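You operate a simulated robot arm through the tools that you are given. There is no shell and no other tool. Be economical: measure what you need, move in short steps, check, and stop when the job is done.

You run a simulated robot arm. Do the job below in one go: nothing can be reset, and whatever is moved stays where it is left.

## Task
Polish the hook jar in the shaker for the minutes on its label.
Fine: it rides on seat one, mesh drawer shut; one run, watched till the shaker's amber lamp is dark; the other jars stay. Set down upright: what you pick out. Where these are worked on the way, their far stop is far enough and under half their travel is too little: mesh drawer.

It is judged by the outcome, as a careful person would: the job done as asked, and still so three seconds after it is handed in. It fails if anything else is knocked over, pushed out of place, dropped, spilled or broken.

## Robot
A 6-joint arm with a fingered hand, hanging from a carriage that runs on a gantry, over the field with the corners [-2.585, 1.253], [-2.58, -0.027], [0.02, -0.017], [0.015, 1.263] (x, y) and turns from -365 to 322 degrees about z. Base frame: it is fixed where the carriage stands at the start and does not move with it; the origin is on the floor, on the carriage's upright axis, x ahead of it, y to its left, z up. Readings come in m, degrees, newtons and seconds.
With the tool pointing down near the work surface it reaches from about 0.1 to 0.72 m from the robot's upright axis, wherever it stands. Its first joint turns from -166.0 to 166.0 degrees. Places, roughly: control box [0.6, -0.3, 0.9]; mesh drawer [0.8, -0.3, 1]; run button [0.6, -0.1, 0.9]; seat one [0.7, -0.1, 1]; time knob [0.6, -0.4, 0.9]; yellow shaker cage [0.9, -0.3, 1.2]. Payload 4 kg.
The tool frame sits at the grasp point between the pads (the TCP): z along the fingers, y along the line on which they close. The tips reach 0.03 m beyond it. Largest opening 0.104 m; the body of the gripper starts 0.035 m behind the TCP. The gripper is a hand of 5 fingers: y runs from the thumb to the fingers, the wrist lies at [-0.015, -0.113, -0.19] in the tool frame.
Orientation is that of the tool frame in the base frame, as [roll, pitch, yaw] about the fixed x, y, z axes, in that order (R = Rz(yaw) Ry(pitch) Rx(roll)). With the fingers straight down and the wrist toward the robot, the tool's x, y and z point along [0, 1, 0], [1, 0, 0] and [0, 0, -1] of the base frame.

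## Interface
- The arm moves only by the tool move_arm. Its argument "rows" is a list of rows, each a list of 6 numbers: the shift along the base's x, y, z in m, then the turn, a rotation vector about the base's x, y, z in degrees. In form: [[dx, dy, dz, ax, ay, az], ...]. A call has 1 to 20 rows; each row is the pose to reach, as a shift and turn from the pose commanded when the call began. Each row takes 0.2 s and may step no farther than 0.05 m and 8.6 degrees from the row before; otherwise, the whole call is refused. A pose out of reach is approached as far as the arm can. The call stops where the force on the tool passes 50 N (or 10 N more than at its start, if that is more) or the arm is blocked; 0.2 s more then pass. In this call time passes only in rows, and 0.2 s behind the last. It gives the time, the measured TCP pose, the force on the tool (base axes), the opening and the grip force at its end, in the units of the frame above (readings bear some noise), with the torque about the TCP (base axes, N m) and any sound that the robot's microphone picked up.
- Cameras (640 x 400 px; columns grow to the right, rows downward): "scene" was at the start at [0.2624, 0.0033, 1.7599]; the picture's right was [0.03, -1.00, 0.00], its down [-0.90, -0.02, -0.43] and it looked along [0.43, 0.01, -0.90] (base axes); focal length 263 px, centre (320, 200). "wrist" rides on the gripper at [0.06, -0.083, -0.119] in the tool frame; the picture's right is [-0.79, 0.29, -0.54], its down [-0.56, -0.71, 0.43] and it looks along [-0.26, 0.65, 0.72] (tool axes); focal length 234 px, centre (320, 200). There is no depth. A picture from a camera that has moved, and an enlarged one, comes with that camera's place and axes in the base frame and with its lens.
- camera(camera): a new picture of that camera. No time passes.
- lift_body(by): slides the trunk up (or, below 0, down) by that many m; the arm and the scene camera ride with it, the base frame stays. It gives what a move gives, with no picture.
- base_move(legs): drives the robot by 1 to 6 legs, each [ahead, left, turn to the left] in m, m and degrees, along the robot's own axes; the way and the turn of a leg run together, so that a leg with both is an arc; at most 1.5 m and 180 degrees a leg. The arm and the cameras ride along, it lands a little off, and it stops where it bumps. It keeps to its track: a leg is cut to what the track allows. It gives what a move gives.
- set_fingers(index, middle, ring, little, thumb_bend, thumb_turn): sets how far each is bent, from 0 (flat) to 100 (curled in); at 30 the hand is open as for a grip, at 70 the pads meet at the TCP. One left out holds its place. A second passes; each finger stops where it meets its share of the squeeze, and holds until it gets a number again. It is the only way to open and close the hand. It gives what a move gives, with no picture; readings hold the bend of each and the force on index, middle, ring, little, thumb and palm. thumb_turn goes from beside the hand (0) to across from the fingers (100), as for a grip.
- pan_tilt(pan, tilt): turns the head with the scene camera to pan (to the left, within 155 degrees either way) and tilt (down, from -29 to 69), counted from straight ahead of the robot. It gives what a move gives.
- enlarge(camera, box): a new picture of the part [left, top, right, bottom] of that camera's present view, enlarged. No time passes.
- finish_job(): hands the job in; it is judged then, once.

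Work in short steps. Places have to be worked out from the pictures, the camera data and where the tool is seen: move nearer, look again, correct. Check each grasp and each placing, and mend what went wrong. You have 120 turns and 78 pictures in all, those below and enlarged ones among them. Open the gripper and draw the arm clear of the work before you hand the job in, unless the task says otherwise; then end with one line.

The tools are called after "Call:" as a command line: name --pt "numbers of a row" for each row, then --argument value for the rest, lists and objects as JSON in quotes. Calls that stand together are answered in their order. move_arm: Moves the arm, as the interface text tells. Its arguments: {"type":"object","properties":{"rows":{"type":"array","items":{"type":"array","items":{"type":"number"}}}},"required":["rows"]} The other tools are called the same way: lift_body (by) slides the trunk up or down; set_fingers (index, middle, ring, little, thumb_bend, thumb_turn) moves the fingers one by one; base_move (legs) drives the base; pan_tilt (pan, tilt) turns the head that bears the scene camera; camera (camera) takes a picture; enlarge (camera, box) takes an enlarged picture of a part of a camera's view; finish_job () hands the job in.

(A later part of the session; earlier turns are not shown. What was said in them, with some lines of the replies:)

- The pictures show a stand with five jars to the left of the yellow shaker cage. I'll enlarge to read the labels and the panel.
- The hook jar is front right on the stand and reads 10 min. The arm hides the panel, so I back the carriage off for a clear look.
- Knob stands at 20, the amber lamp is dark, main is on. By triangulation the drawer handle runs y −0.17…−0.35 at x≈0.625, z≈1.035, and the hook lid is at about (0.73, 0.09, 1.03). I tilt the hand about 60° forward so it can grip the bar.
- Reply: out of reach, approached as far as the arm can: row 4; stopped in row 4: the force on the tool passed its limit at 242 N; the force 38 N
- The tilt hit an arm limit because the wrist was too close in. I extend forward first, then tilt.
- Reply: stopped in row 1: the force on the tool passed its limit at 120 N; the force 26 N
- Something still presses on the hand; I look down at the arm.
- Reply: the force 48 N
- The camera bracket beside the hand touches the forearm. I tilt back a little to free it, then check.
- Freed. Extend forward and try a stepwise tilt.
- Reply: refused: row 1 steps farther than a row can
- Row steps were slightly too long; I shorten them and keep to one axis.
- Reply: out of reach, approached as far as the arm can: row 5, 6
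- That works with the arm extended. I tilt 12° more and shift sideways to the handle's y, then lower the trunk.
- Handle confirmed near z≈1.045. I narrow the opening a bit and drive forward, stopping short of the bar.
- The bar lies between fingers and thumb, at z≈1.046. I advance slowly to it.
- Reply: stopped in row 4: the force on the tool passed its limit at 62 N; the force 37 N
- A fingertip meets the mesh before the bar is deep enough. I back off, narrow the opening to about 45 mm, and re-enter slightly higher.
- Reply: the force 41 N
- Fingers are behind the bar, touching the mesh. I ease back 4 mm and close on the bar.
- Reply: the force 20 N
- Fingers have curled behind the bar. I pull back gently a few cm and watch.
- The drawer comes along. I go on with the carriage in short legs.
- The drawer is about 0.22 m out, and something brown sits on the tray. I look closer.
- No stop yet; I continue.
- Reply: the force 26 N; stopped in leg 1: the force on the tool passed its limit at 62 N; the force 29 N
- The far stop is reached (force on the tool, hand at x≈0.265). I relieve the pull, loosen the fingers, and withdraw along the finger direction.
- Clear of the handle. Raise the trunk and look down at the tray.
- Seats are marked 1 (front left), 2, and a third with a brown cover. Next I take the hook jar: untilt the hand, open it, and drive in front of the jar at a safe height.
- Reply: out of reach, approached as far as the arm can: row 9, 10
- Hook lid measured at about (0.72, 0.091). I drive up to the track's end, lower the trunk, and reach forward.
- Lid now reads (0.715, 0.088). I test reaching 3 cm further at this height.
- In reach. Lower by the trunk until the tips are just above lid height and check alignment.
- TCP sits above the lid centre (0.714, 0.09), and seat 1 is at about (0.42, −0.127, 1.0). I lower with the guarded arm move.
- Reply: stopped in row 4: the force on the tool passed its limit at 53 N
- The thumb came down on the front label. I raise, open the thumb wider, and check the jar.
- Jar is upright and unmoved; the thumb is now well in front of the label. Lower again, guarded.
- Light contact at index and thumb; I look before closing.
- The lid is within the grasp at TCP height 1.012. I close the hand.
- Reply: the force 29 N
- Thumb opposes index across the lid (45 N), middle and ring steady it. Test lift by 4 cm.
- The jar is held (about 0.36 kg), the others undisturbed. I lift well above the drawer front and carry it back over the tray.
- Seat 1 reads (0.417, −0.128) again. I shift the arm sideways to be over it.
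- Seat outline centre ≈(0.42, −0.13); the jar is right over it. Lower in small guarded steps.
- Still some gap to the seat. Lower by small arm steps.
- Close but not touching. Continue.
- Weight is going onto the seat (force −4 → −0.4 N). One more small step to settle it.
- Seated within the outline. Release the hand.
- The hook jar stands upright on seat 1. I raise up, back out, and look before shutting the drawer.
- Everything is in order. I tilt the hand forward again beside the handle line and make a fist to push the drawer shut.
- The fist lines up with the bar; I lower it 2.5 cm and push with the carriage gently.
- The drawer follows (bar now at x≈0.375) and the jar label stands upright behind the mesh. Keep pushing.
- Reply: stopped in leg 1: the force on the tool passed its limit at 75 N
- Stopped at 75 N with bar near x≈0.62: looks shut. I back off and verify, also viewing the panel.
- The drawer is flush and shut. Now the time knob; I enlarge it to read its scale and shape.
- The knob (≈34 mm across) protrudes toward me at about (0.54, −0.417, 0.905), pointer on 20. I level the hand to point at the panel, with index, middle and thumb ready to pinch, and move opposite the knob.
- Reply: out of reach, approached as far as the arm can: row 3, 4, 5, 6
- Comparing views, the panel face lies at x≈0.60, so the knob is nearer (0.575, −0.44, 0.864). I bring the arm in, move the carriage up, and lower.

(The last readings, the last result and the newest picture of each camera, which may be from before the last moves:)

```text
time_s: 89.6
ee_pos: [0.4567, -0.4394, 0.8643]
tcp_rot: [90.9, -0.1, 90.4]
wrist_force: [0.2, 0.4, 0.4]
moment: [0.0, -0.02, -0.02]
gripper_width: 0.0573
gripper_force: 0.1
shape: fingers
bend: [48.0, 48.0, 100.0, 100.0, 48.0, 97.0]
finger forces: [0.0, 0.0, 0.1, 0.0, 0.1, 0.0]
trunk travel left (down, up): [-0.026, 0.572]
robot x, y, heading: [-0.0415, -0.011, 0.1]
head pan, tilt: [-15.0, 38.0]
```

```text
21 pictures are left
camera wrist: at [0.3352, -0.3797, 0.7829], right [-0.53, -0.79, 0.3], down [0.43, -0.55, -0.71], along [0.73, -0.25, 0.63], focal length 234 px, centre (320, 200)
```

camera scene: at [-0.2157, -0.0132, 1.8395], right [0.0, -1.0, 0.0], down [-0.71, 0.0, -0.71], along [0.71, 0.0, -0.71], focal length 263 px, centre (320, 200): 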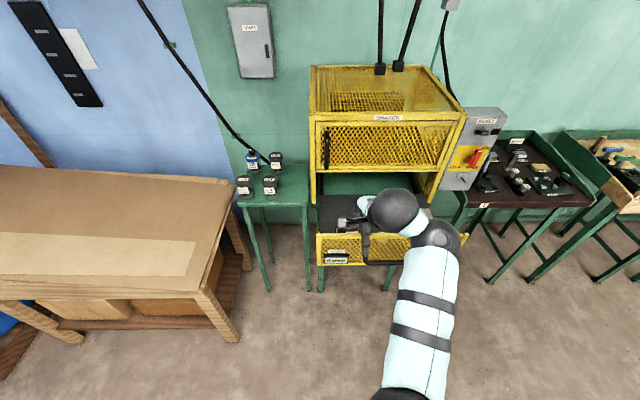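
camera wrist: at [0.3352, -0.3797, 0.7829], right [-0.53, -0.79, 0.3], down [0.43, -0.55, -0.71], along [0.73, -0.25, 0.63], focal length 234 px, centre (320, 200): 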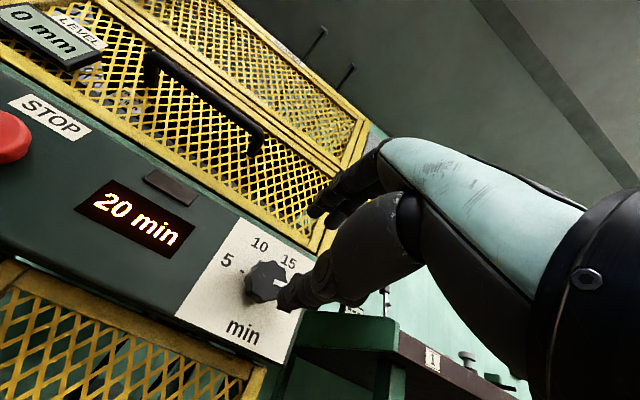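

The knob is confirmed at (0.575, −0.441, 0.86), straight ahead of the TCP. I pre-roll the hand clockwise 50° at stand-off so that I can then turn counter-clockwise.

Call:
move_arm --pt "0 0 0 8 0 0" --pt "0 0 0 16 0 0" --pt "0 0 0 24 0 0" --pt "0 0 0 32 0 0" --pt "0 0 0 40 0 0" --pt "0 0 0 48 0 0"

Call:
camera --camera "wrist"

```text
time_s: 91.0
ee_pos: [0.4562, -0.4403, 0.8639]
tcp_rot: [90.4, -48.2, 90.9]
wrist_force: [-0.4, -0.1, -0.7]
moment: [0.02, 0.02, -0.01]
gripper_width: 0.0573
gripper_force: 0.0
shape: fingers
bend: [48.0, 48.0, 100.0, 100.0, 48.0, 97.0]
finger forces: [0.1, 0.0, 0.1, 0.1, 0.1, 0.0]
trunk travel left (down, up): [-0.026, 0.572]
robot x, y, heading: [-0.0402, -0.0135, -0.1]
head pan, tilt: [-15.0, 38.0]
```

```text
20 pictures are left
camera wrist: at [0.3346, -0.3387, 0.8541], right [-0.53, -0.75, -0.39], down [0.43, 0.16, -0.89], along [0.73, -0.64, 0.24], focal length 234 px, centre (320, 200)
```

wrist: 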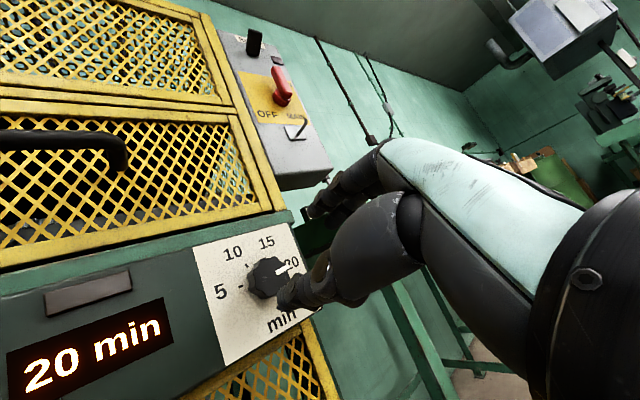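

Works. Advance onto the knob, guarded.

Call:
move_arm --pt "0.03 0 -0.001 0 0 0" --pt "0.05 -0.001 -0.002 0 0 0" --pt "0.065 -0.001 -0.003 0 0 0" --pt "0.08 -0.001 -0.003 0 0 0" --pt "0.09 -0.001 -0.003 0 0 0" --pt "0.1 -0.001 -0.003 0 0 0"

Call:
enlarge --camera "wrist" --box '[160, 180, 400, 350]'

```text
time_s: 92.4
ee_pos: [0.5545, -0.4425, 0.8614]
tcp_rot: [90.4, -48.0, 90.9]
wrist_force: [0.3, 0.3, 0.4]
moment: [-0.01, 0.0, 0.02]
gripper_width: 0.0572
gripper_force: 0.0
shape: fingers
bend: [48.0, 48.0, 100.0, 100.0, 48.0, 97.0]
finger forces: [0.1, 0.1, 0.1, 0.0, 0.0, 0.1]
trunk travel left (down, up): [-0.026, 0.572]
robot x, y, heading: [-0.0386, -0.0107, 0.1]
head pan, tilt: [-15.0, 38.0]
```

```text
2.35 times, centred on (280, 265) of wrist
camera zoom: at [0.4352, -0.3416, 0.8512], right [-0.53, -0.75, -0.39], down [0.43, 0.16, -0.89], along [0.73, -0.64, 0.24], focal length 551 px, centre (414, 47)
```

zoom: 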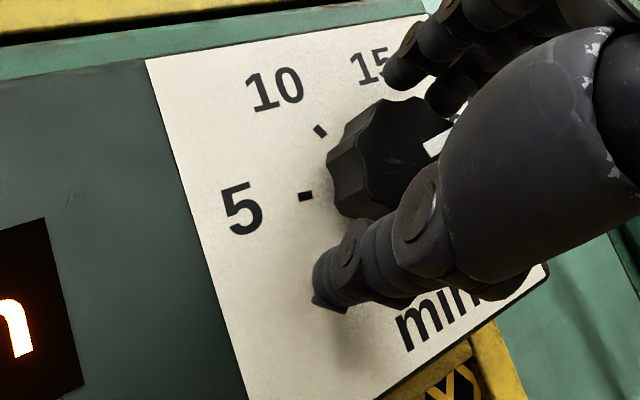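

The knob is between thumb and fingers. A touch deeper, then pinch.

Call:
move_arm --pt "0.006 0 0 0 0 0"

Call:
set_fingers --index 72 --middle 72 --thumb_bend 72

Call:
enlarge --camera "wrist" --box '[0, 180, 400, 400]'

```text
time_s: 92.8
ee_pos: [0.5622, -0.4413, 0.8624]
tcp_rot: [90.4, -48.2, 90.8]
wrist_force: [0.6, -0.7, 0.0]
moment: [-0.02, 0.01, -0.03]
gripper_width: 0.0574
gripper_force: 0.0
shape: fingers
bend: [48.0, 48.0, 100.0, 100.0, 48.0, 97.0]
finger forces: [0.1, 0.0, 0.0, 0.0, 0.0, 0.0]
trunk travel left (down, up): [-0.026, 0.572]
robot x, y, heading: [-0.043, -0.0118, 0.2]
head pan, tilt: [-15.0, 38.0]
```

```text
time_s: 93.8
ee_pos: [0.5603, -0.4432, 0.8625]
tcp_rot: [90.3, -48.0, 90.8]
wrist_force: [-0.8, -3.3, 6.9]
moment: [-0.13, -0.21, -0.07]
gripper_width: 0.0306
gripper_force: 15.9
shape: fingers
bend: [58.0, 59.0, 100.0, 100.0, 61.0, 97.0]
finger forces: [10.0, 9.4, 0.1, 0.1, 10.5, 0.2]
trunk travel left (down, up): [-0.026, 0.572]
robot x, y, heading: [-0.0427, -0.0142, -0.1]
head pan, tilt: [-15.0, 38.0]
```

```text
1.60 times, centred on (200, 290) of wrist
camera zoom: at [0.4406, -0.3427, 0.8522], right [-0.53, -0.75, -0.39], down [0.43, 0.16, -0.89], along [0.73, -0.64, 0.24], focal length 375 px, centre (512, 56)
```

zoom: 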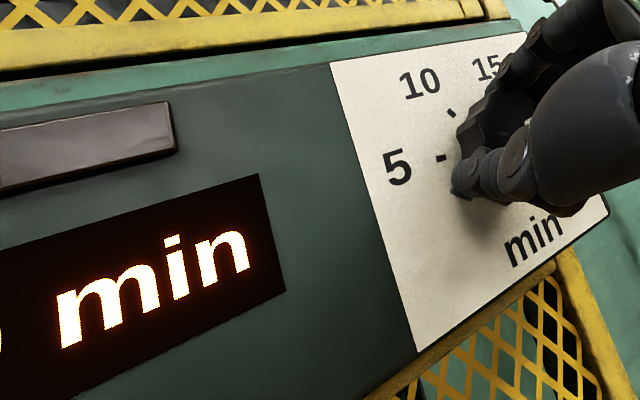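

Pinched on the knob (10 N each). Turn counter-clockwise 56° and read the display.

Call:
move_arm --pt "0 0 0 -8 0 0" --pt "0 0 0 -16 0 0" --pt "0 0 0 -24 0 0" --pt "0 0 0 -32 0 0" --pt "0 0 0 -40 0 0" --pt "0 0 0 -48 0 0" --pt "0 0 0 -56 0 0"

Call:
camera --camera "wrist"

```text
time_s: 95.4
ee_pos: [0.5287, -0.4352, 0.9058]
tcp_rot: [91.1, 7.9, 90.7]
wrist_force: [0.9, 1.1, 0.2]
moment: [-0.03, -0.03, -0.04]
gripper_width: 0.0001
gripper_force: 0.0
shape: fingers
bend: [69.0, 67.0, 100.0, 100.0, 72.0, 97.0]
finger forces: [0.0, 0.0, 0.0, 0.0, 0.0, 0.1]
out of reach, approached as far as the arm can: row 5, 6, 7
trunk travel left (down, up): [-0.026, 0.572]
robot x, y, heading: [-0.0408, -0.015, -0.1]
head pan, tilt: [-15.0, 38.0]
```

```text
17 pictures are left
camera wrist: at [0.4072, -0.3875, 0.8172], right [-0.53, -0.74, 0.41], down [0.43, -0.65, -0.63], along [0.73, -0.16, 0.66], focal length 234 px, centre (320, 200)
```

wrist: 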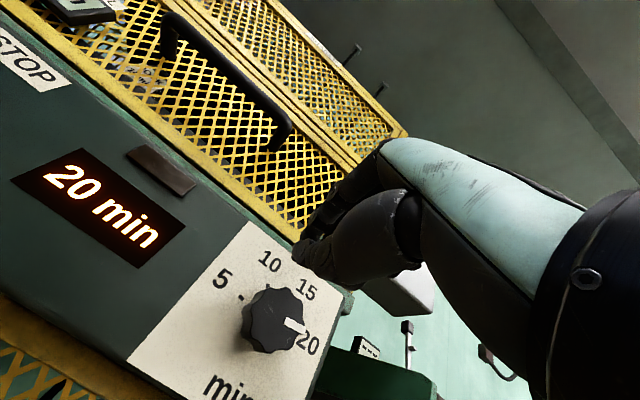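

The arm ran out of reach with the wrist low and slipped off; the knob is still at 20. With the wrist rolled to the left side reach is better, so I back off, move the carriage closer and pre-roll to about 120°.

Call:
move_arm --pt "-0.04 0 0 0 0 0" --pt "-0.08 0 0 8 0 0" --pt "-0.12 0 0 16 0 0" --pt "-0.13 0 -0.0 24 0 0" --pt "-0.13 0 -0.0 32 0 0" --pt "-0.13 0 -0.0 40 0 0" --pt "-0.13 0 -0.0 48 0 0" --pt "-0.13 0 -0.01 56 0 0" --pt "-0.13 0 -0.02 64 0 0" --pt "-0.13 0 -0.03 72 0 0" --pt "-0.13 0 -0.04 80 0 0" --pt "-0.13 0 -0.043 88 0 0" --pt "-0.13 0 -0.043 96 0 0" --pt "-0.13 -0.003 -0.043 104 0 0" --pt "-0.13 -0.006 -0.043 112 0 0" --pt "-0.13 -0.006 -0.043 120 0 0" --pt "-0.13 -0.006 -0.043 128 0 0"

Call:
set_fingers --index 48 --middle 48 --thumb_bend 48

Call:
base_move --legs '[[0.055, 0, 0]]'

```text
time_s: 99.0
ee_pos: [0.4014, -0.4403, 0.8635]
tcp_rot: [-88.1, -59.8, -91.0]
wrist_force: [0.0, 0.4, 1.1]
moment: [-0.04, -0.01, -0.01]
gripper_width: 0.0
gripper_force: 0.0
shape: fingers
bend: [69.0, 67.0, 100.0, 100.0, 72.0, 97.0]
finger forces: [0.0, 0.1, 0.1, 0.0, 0.1, 0.0]
trunk travel left (down, up): [-0.026, 0.572]
robot x, y, heading: [-0.039, -0.0134, 0.2]
head pan, tilt: [-15.0, 38.0]
```

```text
time_s: 100.0
ee_pos: [0.4, -0.4394, 0.8628]
tcp_rot: [-88.0, -59.8, -91.2]
wrist_force: [0.0, 0.2, 0.1]
moment: [-0.03, 0.02, 0.0]
gripper_width: 0.057
gripper_force: 0.1
shape: fingers
bend: [48.0, 48.0, 100.0, 100.0, 48.0, 97.0]
finger forces: [0.0, 0.0, 0.0, 0.1, 0.1, 0.1]
trunk travel left (down, up): [-0.026, 0.572]
robot x, y, heading: [-0.0385, -0.0124, -0.0]
head pan, tilt: [-15.0, 38.0]
```

```text
time_s: 101.0
ee_pos: [0.4554, -0.4394, 0.863]
tcp_rot: [-87.8, -59.8, -91.3]
wrist_force: [0.1, -0.7, 0.2]
moment: [-0.01, 0.04, -0.03]
gripper_width: 0.0569
gripper_force: 0.1
shape: fingers
bend: [48.0, 48.0, 100.0, 100.0, 48.0, 97.0]
finger forces: [0.1, 0.0, 0.0, 0.0, 0.0, 0.1]
trunk travel left (down, up): [-0.026, 0.572]
robot x, y, heading: [0.016, -0.0152, 0.0]
head pan, tilt: [-15.0, 38.0]
```

Pre-roll of 120° achieved. Advance to the knob and look.

Call:
move_arm --pt "0.03 -0.001 -0.001 0 0 0" --pt "0.05 -0.001 -0.002 0 0 0" --pt "0.07 -0.002 -0.002 0 0 0" --pt "0.085 -0.002 -0.002 0 0 0" --pt "0.095 -0.002 -0.002 0 0 0" --pt "0.105 -0.002 -0.002 0 0 0"

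Call:
camera --camera "wrist"

```text
time_s: 102.4
ee_pos: [0.5612, -0.4417, 0.862]
tcp_rot: [-88.0, -60.1, -91.1]
wrist_force: [0.4, 0.3, 0.0]
moment: [-0.01, -0.01, -0.01]
gripper_width: 0.057
gripper_force: 0.0
shape: fingers
bend: [48.0, 48.0, 100.0, 100.0, 48.0, 97.0]
finger forces: [0.0, 0.0, 0.0, 0.0, 0.1, 0.0]
trunk travel left (down, up): [-0.026, 0.572]
robot x, y, heading: [0.0189, -0.0143, -0.4]
head pan, tilt: [-15.0, 38.0]
```

```text
16 pictures are left
camera wrist: at [0.4404, -0.4005, 0.9537], right [-0.53, 0.14, -0.84], down [0.43, 0.9, -0.12], along [0.73, -0.42, -0.53], focal length 234 px, centre (320, 200)
```

wrist: 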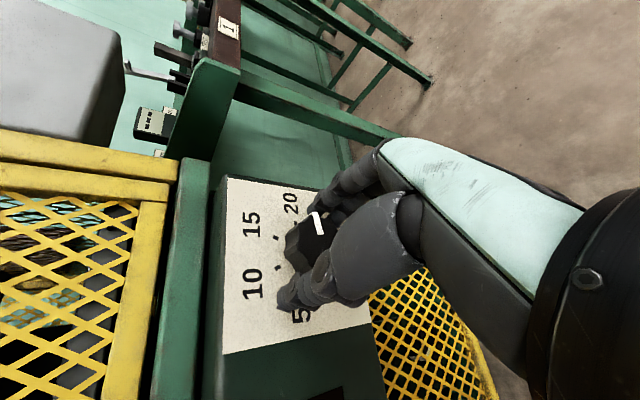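

Well placed. Pinch and turn 88° counter-clockwise, staying within the reach seen before.

Call:
set_fingers --index 75 --middle 75 --thumb_bend 75

Call:
move_arm --pt "0 0 0 -8 0 0" --pt "0 0 0 -16 0 0" --pt "0 0 0 -24 0 0" --pt "0 0 0 -32 0 0" --pt "0 0 0 -40 0 0" --pt "0 0 0 -48 0 0" --pt "0 0 0 -56 0 0" --pt "0 0 0 -64 0 0" --pt "0 0 0 -72 0 0" --pt "0 0 0 -80 0 0" --pt "0 0 0 -88 0 0"

Call:
camera --camera "wrist"

```text
time_s: 103.4
ee_pos: [0.5599, -0.4424, 0.8606]
tcp_rot: [-88.1, -59.9, -91.1]
wrist_force: [1.4, -6.0, -6.8]
moment: [-0.04, 0.24, -0.18]
gripper_width: 0.0334
gripper_force: 14.1
shape: fingers
bend: [56.0, 59.0, 100.0, 100.0, 61.0, 97.0]
finger forces: [9.1, 10.0, 0.0, 0.0, 9.3, 0.1]
trunk travel left (down, up): [-0.026, 0.572]
robot x, y, heading: [0.0177, -0.0139, -0.0]
head pan, tilt: [-15.0, 38.0]
```

```text
time_s: 105.8
ee_pos: [0.5601, -0.4438, 0.8613]
tcp_rot: [90.6, -31.8, 90.5]
wrist_force: [1.6, -8.7, -0.9]
moment: [0.03, 0.04, -0.25]
gripper_width: 0.0319
gripper_force: 13.7
shape: fingers
bend: [58.0, 59.0, 100.0, 100.0, 61.0, 97.0]
finger forces: [6.4, 10.4, 0.1, 0.1, 9.9, 0.0]
trunk travel left (down, up): [-0.026, 0.572]
robot x, y, heading: [0.0137, -0.0161, -0.3]
head pan, tilt: [-15.0, 38.0]
```

```text
15 pictures are left
camera wrist: at [0.4395, -0.3498, 0.8237], right [-0.53, -0.83, -0.17], down [0.43, -0.09, -0.9], along [0.73, -0.55, 0.41], focal length 234 px, centre (320, 200)
```

wrist: 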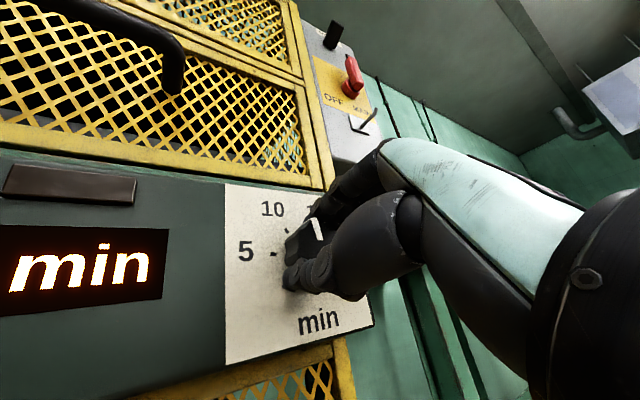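

The pointer has turned to just short of 10. Turn another 20°.

Call:
move_arm --pt "0 0 0 -7 0 0" --pt "0 0 0 -14 0 0" --pt "0 0 0 -20 0 0"

Call:
enlarge --camera "scene" --box '[240, 200, 480, 360]'

Call:
camera --camera "wrist"

```text
time_s: 106.6
ee_pos: [0.5607, -0.4458, 0.8621]
tcp_rot: [90.8, -11.9, 90.5]
wrist_force: [1.1, -6.6, 1.2]
moment: [0.06, 0.01, -0.2]
gripper_width: 0.0313
gripper_force: 13.4
shape: fingers
bend: [58.0, 59.0, 100.0, 100.0, 61.0, 96.0]
finger forces: [6.3, 10.0, 0.0, 0.0, 10.6, 0.1]
trunk travel left (down, up): [-0.026, 0.572]
robot x, y, heading: [0.0155, -0.0118, -0.1]
head pan, tilt: [-15.0, 38.0]
```

```text
2.50 times, centred on (360, 280) of scene
camera zoom: at [0.2989, -0.036, 1.3288], right [-0.26, -0.97, 0.0], down [-0.59, 0.16, -0.79], along [0.76, -0.21, -0.62], focal length 657 px, centre (220, 0)
```

zoom: 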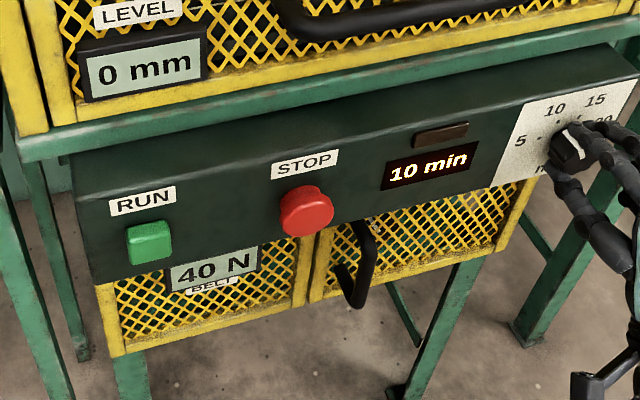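

```text
13 pictures are left
camera wrist: at [0.4396, -0.3684, 0.7943], right [-0.53, -0.84, 0.13], down [0.43, -0.4, -0.81], along [0.73, -0.38, 0.57], focal length 234 px, centre (320, 200)
```

wrist: 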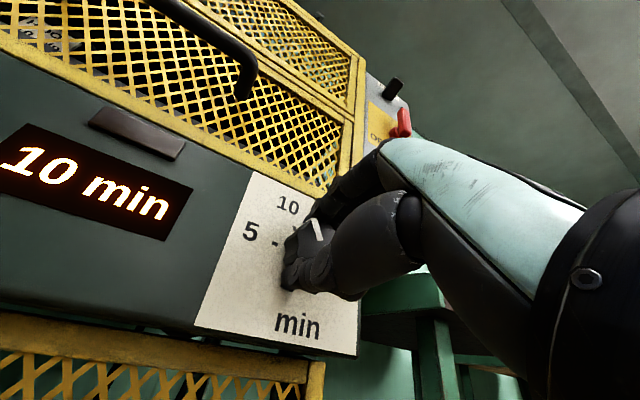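

The display reads 10 min. I release, back away, close the fingertips to a point, and move over in front of RUN at about (0.585, −0.06, 0.865).

Call:
set_fingers --index 48 --middle 48 --thumb_bend 48

Call:
move_arm --pt "-0.03 0 0 0 0 0" --pt "-0.07 0 0 0 0 0" --pt "-0.11 0 0 0 0 0" --pt "-0.11 0.045 0 0 0 0" --pt "-0.11 0.09 0 0 0 0" --pt "-0.11 0.135 0 0 0 0" --pt "-0.11 0.18 0 0 0 0" --pt "-0.11 0.225 0 0 0 0" --pt "-0.11 0.27 0 0 0 0" --pt "-0.11 0.315 0 0 0 0" --pt "-0.11 0.36 0 0 0 0" --pt "-0.11 0.383 0.003 0 0 0"

Call:
set_fingers --index 70 --middle 70 --thumb_bend 68

Call:
camera --camera "wrist"

```text
time_s: 107.6
ee_pos: [0.5602, -0.4421, 0.8609]
tcp_rot: [90.9, -12.2, 90.6]
wrist_force: [-0.3, 0.7, -0.3]
moment: [-0.03, 0.01, 0.0]
gripper_width: 0.057
gripper_force: 0.1
shape: fingers
bend: [48.0, 48.0, 100.0, 100.0, 48.0, 97.0]
finger forces: [0.0, 0.0, 0.0, 0.0, 0.0, 0.0]
trunk travel left (down, up): [-0.026, 0.572]
robot x, y, heading: [0.0123, -0.0146, -0.1]
head pan, tilt: [-15.0, 38.0]
```

```text
time_s: 110.2
ee_pos: [0.4485, -0.0568, 0.8634]
tcp_rot: [90.8, -12.2, 90.6]
wrist_force: [-0.4, 0.0, 0.0]
moment: [0.02, 0.04, -0.01]
gripper_width: 0.0568
gripper_force: 0.0
shape: fingers
bend: [48.0, 48.0, 100.0, 100.0, 48.0, 97.0]
finger forces: [0.0, 0.1, 0.0, 0.1, 0.0, 0.0]
trunk travel left (down, up): [-0.026, 0.572]
robot x, y, heading: [0.0167, -0.015, -0.2]
head pan, tilt: [-15.0, 38.0]
```

```text
time_s: 111.2
ee_pos: [0.4487, -0.0583, 0.8639]
tcp_rot: [90.9, -12.1, 90.4]
wrist_force: [0.5, -0.3, 0.3]
moment: [-0.01, 0.01, 0.01]
gripper_width: 0.0042
gripper_force: 0.0
shape: fingers
bend: [70.0, 70.0, 100.0, 100.0, 68.0, 97.0]
finger forces: [0.0, 0.0, 0.1, 0.0, 0.0, 0.0]
trunk travel left (down, up): [-0.026, 0.572]
robot x, y, heading: [0.0149, -0.0146, -0.0]
head pan, tilt: [-15.0, 38.0]
```

```text
12 pictures are left
camera wrist: at [0.3271, 0.0175, 0.7964], right [-0.53, -0.84, 0.13], down [0.43, -0.39, -0.81], along [0.73, -0.38, 0.57], focal length 234 px, centre (320, 200)
```

wrist: 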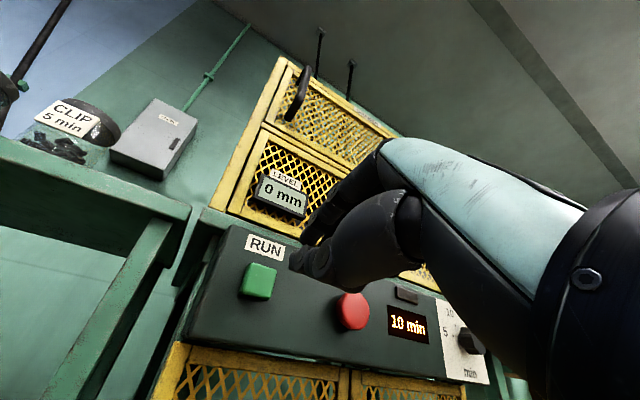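

RUN measured at (0.585, −0.056, 0.861), straight ahead of the fingertips. Press forward slowly.

Call:
move_arm --pt "0.04 0.001 -0.002 0 0 0" --pt "0.08 0.001 -0.003 0 0 0" --pt "0.092 0.001 -0.003 0 0 0" --pt "0.1 0.001 -0.003 0 0 0" --pt "0.106 0.001 -0.003 0 0 0" --pt "0.112 0.001 -0.003 0 0 0"

Call:
camera --camera "wrist"

```text
time_s: 112.6
ee_pos: [0.5601, -0.0576, 0.8604]
tcp_rot: [90.9, -12.0, 90.6]
wrist_force: [-7.4, 0.0, -0.6]
moment: [-0.01, 0.12, 0.05]
gripper_width: 0.0033
gripper_force: 3.6
shape: fingers
bend: [70.0, 70.0, 100.0, 100.0, 69.0, 98.0]
finger forces: [0.0, 0.0, 0.0, 0.1, 7.1, 0.0]
trunk travel left (down, up): [-0.026, 0.572]
robot x, y, heading: [0.0175, -0.015, -0.4]
head pan, tilt: [-15.0, 38.0]
heard: click
```

```text
11 pictures are left
camera wrist: at [0.4388, 0.0172, 0.7923], right [-0.53, -0.84, 0.13], down [0.43, -0.39, -0.81], along [0.73, -0.38, 0.57], focal length 234 px, centre (320, 200)
```

wrist: 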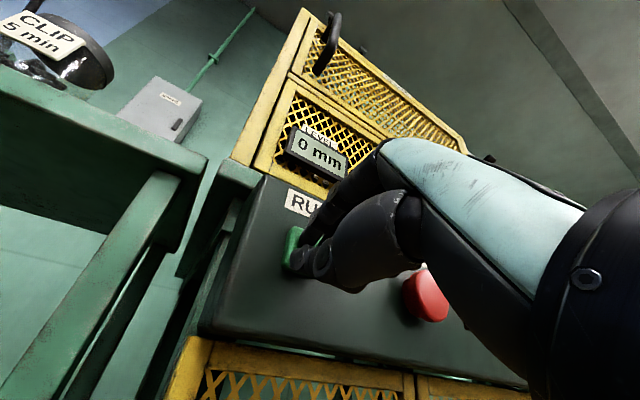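

A click was heard. Withdraw and look at the lamp and display.

Call:
move_arm --pt "-0.03 0 0 0 0 0" --pt "-0.07 0 0 0 0 0" --pt "-0.11 0 0 0 0 0"

Call:
enlarge --camera "scene" --box '[220, 140, 460, 300]'

```text
time_s: 113.4
ee_pos: [0.4518, -0.0549, 0.8606]
tcp_rot: [90.9, -12.2, 90.6]
wrist_force: [-0.4, 0.5, 0.2]
moment: [-0.01, -0.04, 0.0]
gripper_width: 0.0038
gripper_force: 0.1
shape: fingers
bend: [70.0, 70.0, 100.0, 100.0, 68.0, 97.0]
finger forces: [0.0, 0.0, 0.1, 0.1, 0.1, 0.1]
trunk travel left (down, up): [-0.026, 0.572]
robot x, y, heading: [0.0116, -0.0183, 0.0]
head pan, tilt: [-15.0, 38.0]
```

```text
2.50 times, centred on (340, 220) of scene
camera zoom: at [0.2978, -0.0349, 1.3285], right [-0.26, -0.97, 0.0], down [-0.6, 0.16, -0.79], along [0.76, -0.21, -0.62], focal length 657 px, centre (270, 150)
```

zoom: 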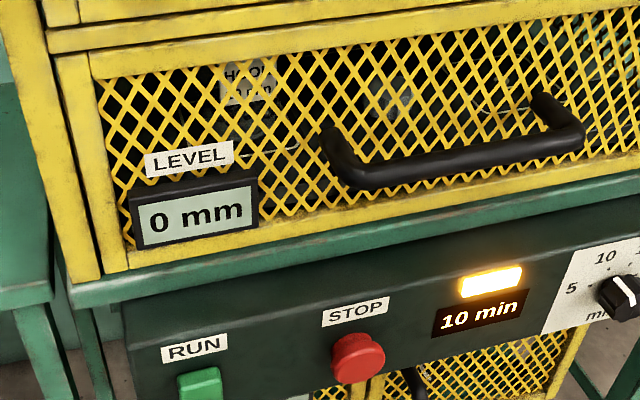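

The amber lamp is lit and the run is on. I draw back clear and wait, watching.

Call:
base_move --legs '[[-0.2, 0, 0]]'

Call:
move_arm --pt "0 0 0 0 0 0" --pt "0 0 0 0 0 0" --pt "0 0 0 0 0 0" --pt "0 0 0 0 0 0" --pt "0 0 0 0 0 0" --pt "0 0 0 0 0 0" --pt "0 0 0 0 0 0" --pt "0 0 0 0 0 0" --pt "0 0 0 0 0 0" --pt "0 0 0 0 0 0" --pt "0 0 0 0 0 0" --pt "0 0 0 0 0 0" --pt "0 0 0 0 0 0" --pt "0 0 0 0 0 0" --pt "0 0 0 0 0 0" --pt "0 0 0 0 0 0" --pt "0 0 0 0 0 0" --pt "0 0 0 0 0 0" --pt "0 0 0 0 0 0" --pt "0 0 0 0 0 0"

Call:
move_arm --pt "0 0 0 0 0 0" --pt "0 0 0 0 0 0" --pt "0 0 0 0 0 0" --pt "0 0 0 0 0 0" --pt "0 0 0 0 0 0" --pt "0 0 0 0 0 0" --pt "0 0 0 0 0 0" --pt "0 0 0 0 0 0" --pt "0 0 0 0 0 0" --pt "0 0 0 0 0 0" --pt "0 0 0 0 0 0" --pt "0 0 0 0 0 0" --pt "0 0 0 0 0 0" --pt "0 0 0 0 0 0" --pt "0 0 0 0 0 0" --pt "0 0 0 0 0 0" --pt "0 0 0 0 0 0" --pt "0 0 0 0 0 0" --pt "0 0 0 0 0 0" --pt "0 0 0 0 0 0"

Call:
enlarge --camera "scene" --box '[180, 100, 460, 300]'

```text
time_s: 115.0
ee_pos: [0.2593, -0.0557, 0.8616]
tcp_rot: [90.9, -12.1, 90.6]
wrist_force: [-0.3, 0.1, 0.2]
moment: [0.03, 0.01, 0.01]
gripper_width: 0.0041
gripper_force: 0.1
shape: fingers
bend: [70.0, 70.0, 100.0, 100.0, 68.0, 97.0]
finger forces: [0.0, 0.1, 0.0, 0.0, 0.0, 0.0]
trunk travel left (down, up): [-0.026, 0.572]
robot x, y, heading: [-0.1791, -0.0135, -0.2]
head pan, tilt: [-15.0, 38.0]
```

```text
time_s: 119.2
ee_pos: [0.2589, -0.056, 0.8617]
tcp_rot: [90.9, -12.0, 90.6]
wrist_force: [-0.4, -0.2, -0.2]
moment: [0.0, 0.01, 0.0]
gripper_width: 0.0038
gripper_force: 0.2
shape: fingers
bend: [70.0, 70.0, 100.0, 100.0, 68.0, 97.0]
finger forces: [0.0, 0.0, 0.0, 0.1, 0.0, 0.1]
trunk travel left (down, up): [-0.026, 0.572]
robot x, y, heading: [-0.1768, -0.0158, -0.5]
head pan, tilt: [-15.0, 38.0]
```

```text
time_s: 123.4
ee_pos: [0.2595, -0.0559, 0.861]
tcp_rot: [90.9, -12.1, 90.5]
wrist_force: [-0.6, 0.6, 0.4]
moment: [0.0, 0.01, 0.0]
gripper_width: 0.0039
gripper_force: 0.0
shape: fingers
bend: [70.0, 70.0, 100.0, 100.0, 68.0, 97.0]
finger forces: [0.0, 0.0, 0.0, 0.0, 0.0, 0.0]
trunk travel left (down, up): [-0.026, 0.572]
robot x, y, heading: [-0.1807, -0.0108, -0.2]
head pan, tilt: [-15.0, 38.0]
```

```text
2.00 times, centred on (320, 200) of scene
camera zoom: at [0.1054, -0.0349, 1.3288], right [-0.26, -0.97, 0.0], down [-0.59, 0.16, -0.79], along [0.76, -0.21, -0.62], focal length 526 px, centre (320, 200)
```

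zoom: 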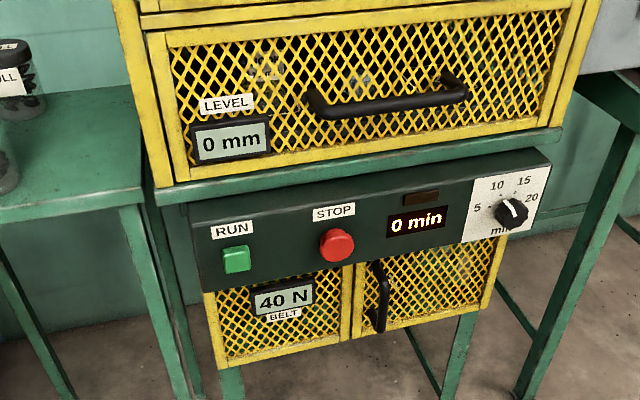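

The lamp is dark and the display shows 0 min: the run is complete. I open the hand, draw back, and take a final look.

Call:
set_fingers --index 30 --middle 30 --ring 30 --little 30 --thumb_bend 30

Call:
base_move --legs '[[-0.25, 0, 0]]'

Call:
camera --camera "scene"

Call:
enlarge --camera "scene" --box '[180, 70, 460, 245]'

```text
time_s: 124.4
ee_pos: [0.2593, -0.0554, 0.8605]
tcp_rot: [90.9, -12.1, 90.5]
wrist_force: [0.9, 0.4, 0.0]
moment: [0.01, -0.03, -0.02]
gripper_width: 0.1028
gripper_force: 0.1
shape: fingers
bend: [30.0, 30.0, 30.0, 30.0, 30.0, 97.0]
finger forces: [0.1, 0.0, 0.0, 0.0, 0.0, 0.0]
trunk travel left (down, up): [-0.026, 0.572]
robot x, y, heading: [-0.183, -0.0142, -0.4]
head pan, tilt: [-15.0, 38.0]
```

```text
time_s: 126.2
ee_pos: [0.0082, -0.0544, 0.8606]
tcp_rot: [90.9, -12.1, 90.8]
wrist_force: [-0.5, 0.0, -0.1]
moment: [-0.02, 0.02, 0.01]
gripper_width: 0.1028
gripper_force: 0.1
shape: fingers
bend: [30.0, 30.0, 30.0, 30.0, 30.0, 97.0]
finger forces: [0.0, 0.1, 0.1, 0.1, 0.0, 0.0]
trunk travel left (down, up): [-0.026, 0.572]
robot x, y, heading: [-0.4312, -0.017, 0.1]
head pan, tilt: [-15.0, 38.0]
```

```text
8 pictures are left
camera scene: at [-0.146, -0.0333, 1.3286], right [-0.26, -0.97, 0.0], down [-0.6, 0.16, -0.79], along [0.76, -0.2, -0.62], focal length 263 px, centre (320, 200)
```

scene: 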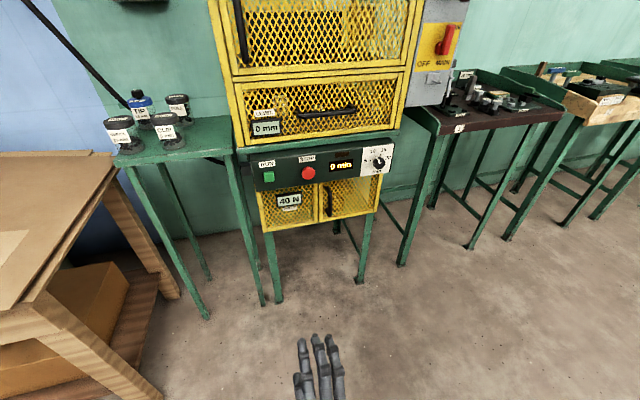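

```text
2.29 times, centred on (320, 158) of scene
camera zoom: at [-0.146, -0.0333, 1.3286], right [-0.26, -0.97, 0.0], down [-0.6, 0.16, -0.79], along [0.76, -0.2, -0.62], focal length 601 px, centre (320, 297)
```

zoom: 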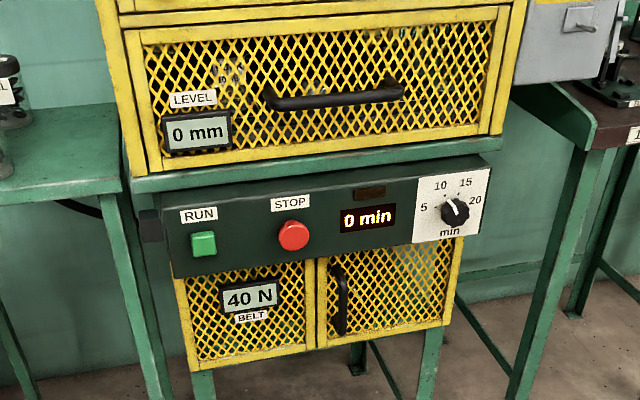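

The drawer is shut, the lamp is dark, the hook jar's label shows behind the mesh, and the other four jars are in place. The hand is open and clear, so I hand in.

Call:
finish_job

```text
The job is handed in.
```

The hook jar was polished in one 10-minute run on seat one with the mesh drawer shut; the amber lamp is dark, and the other jars are still in place.
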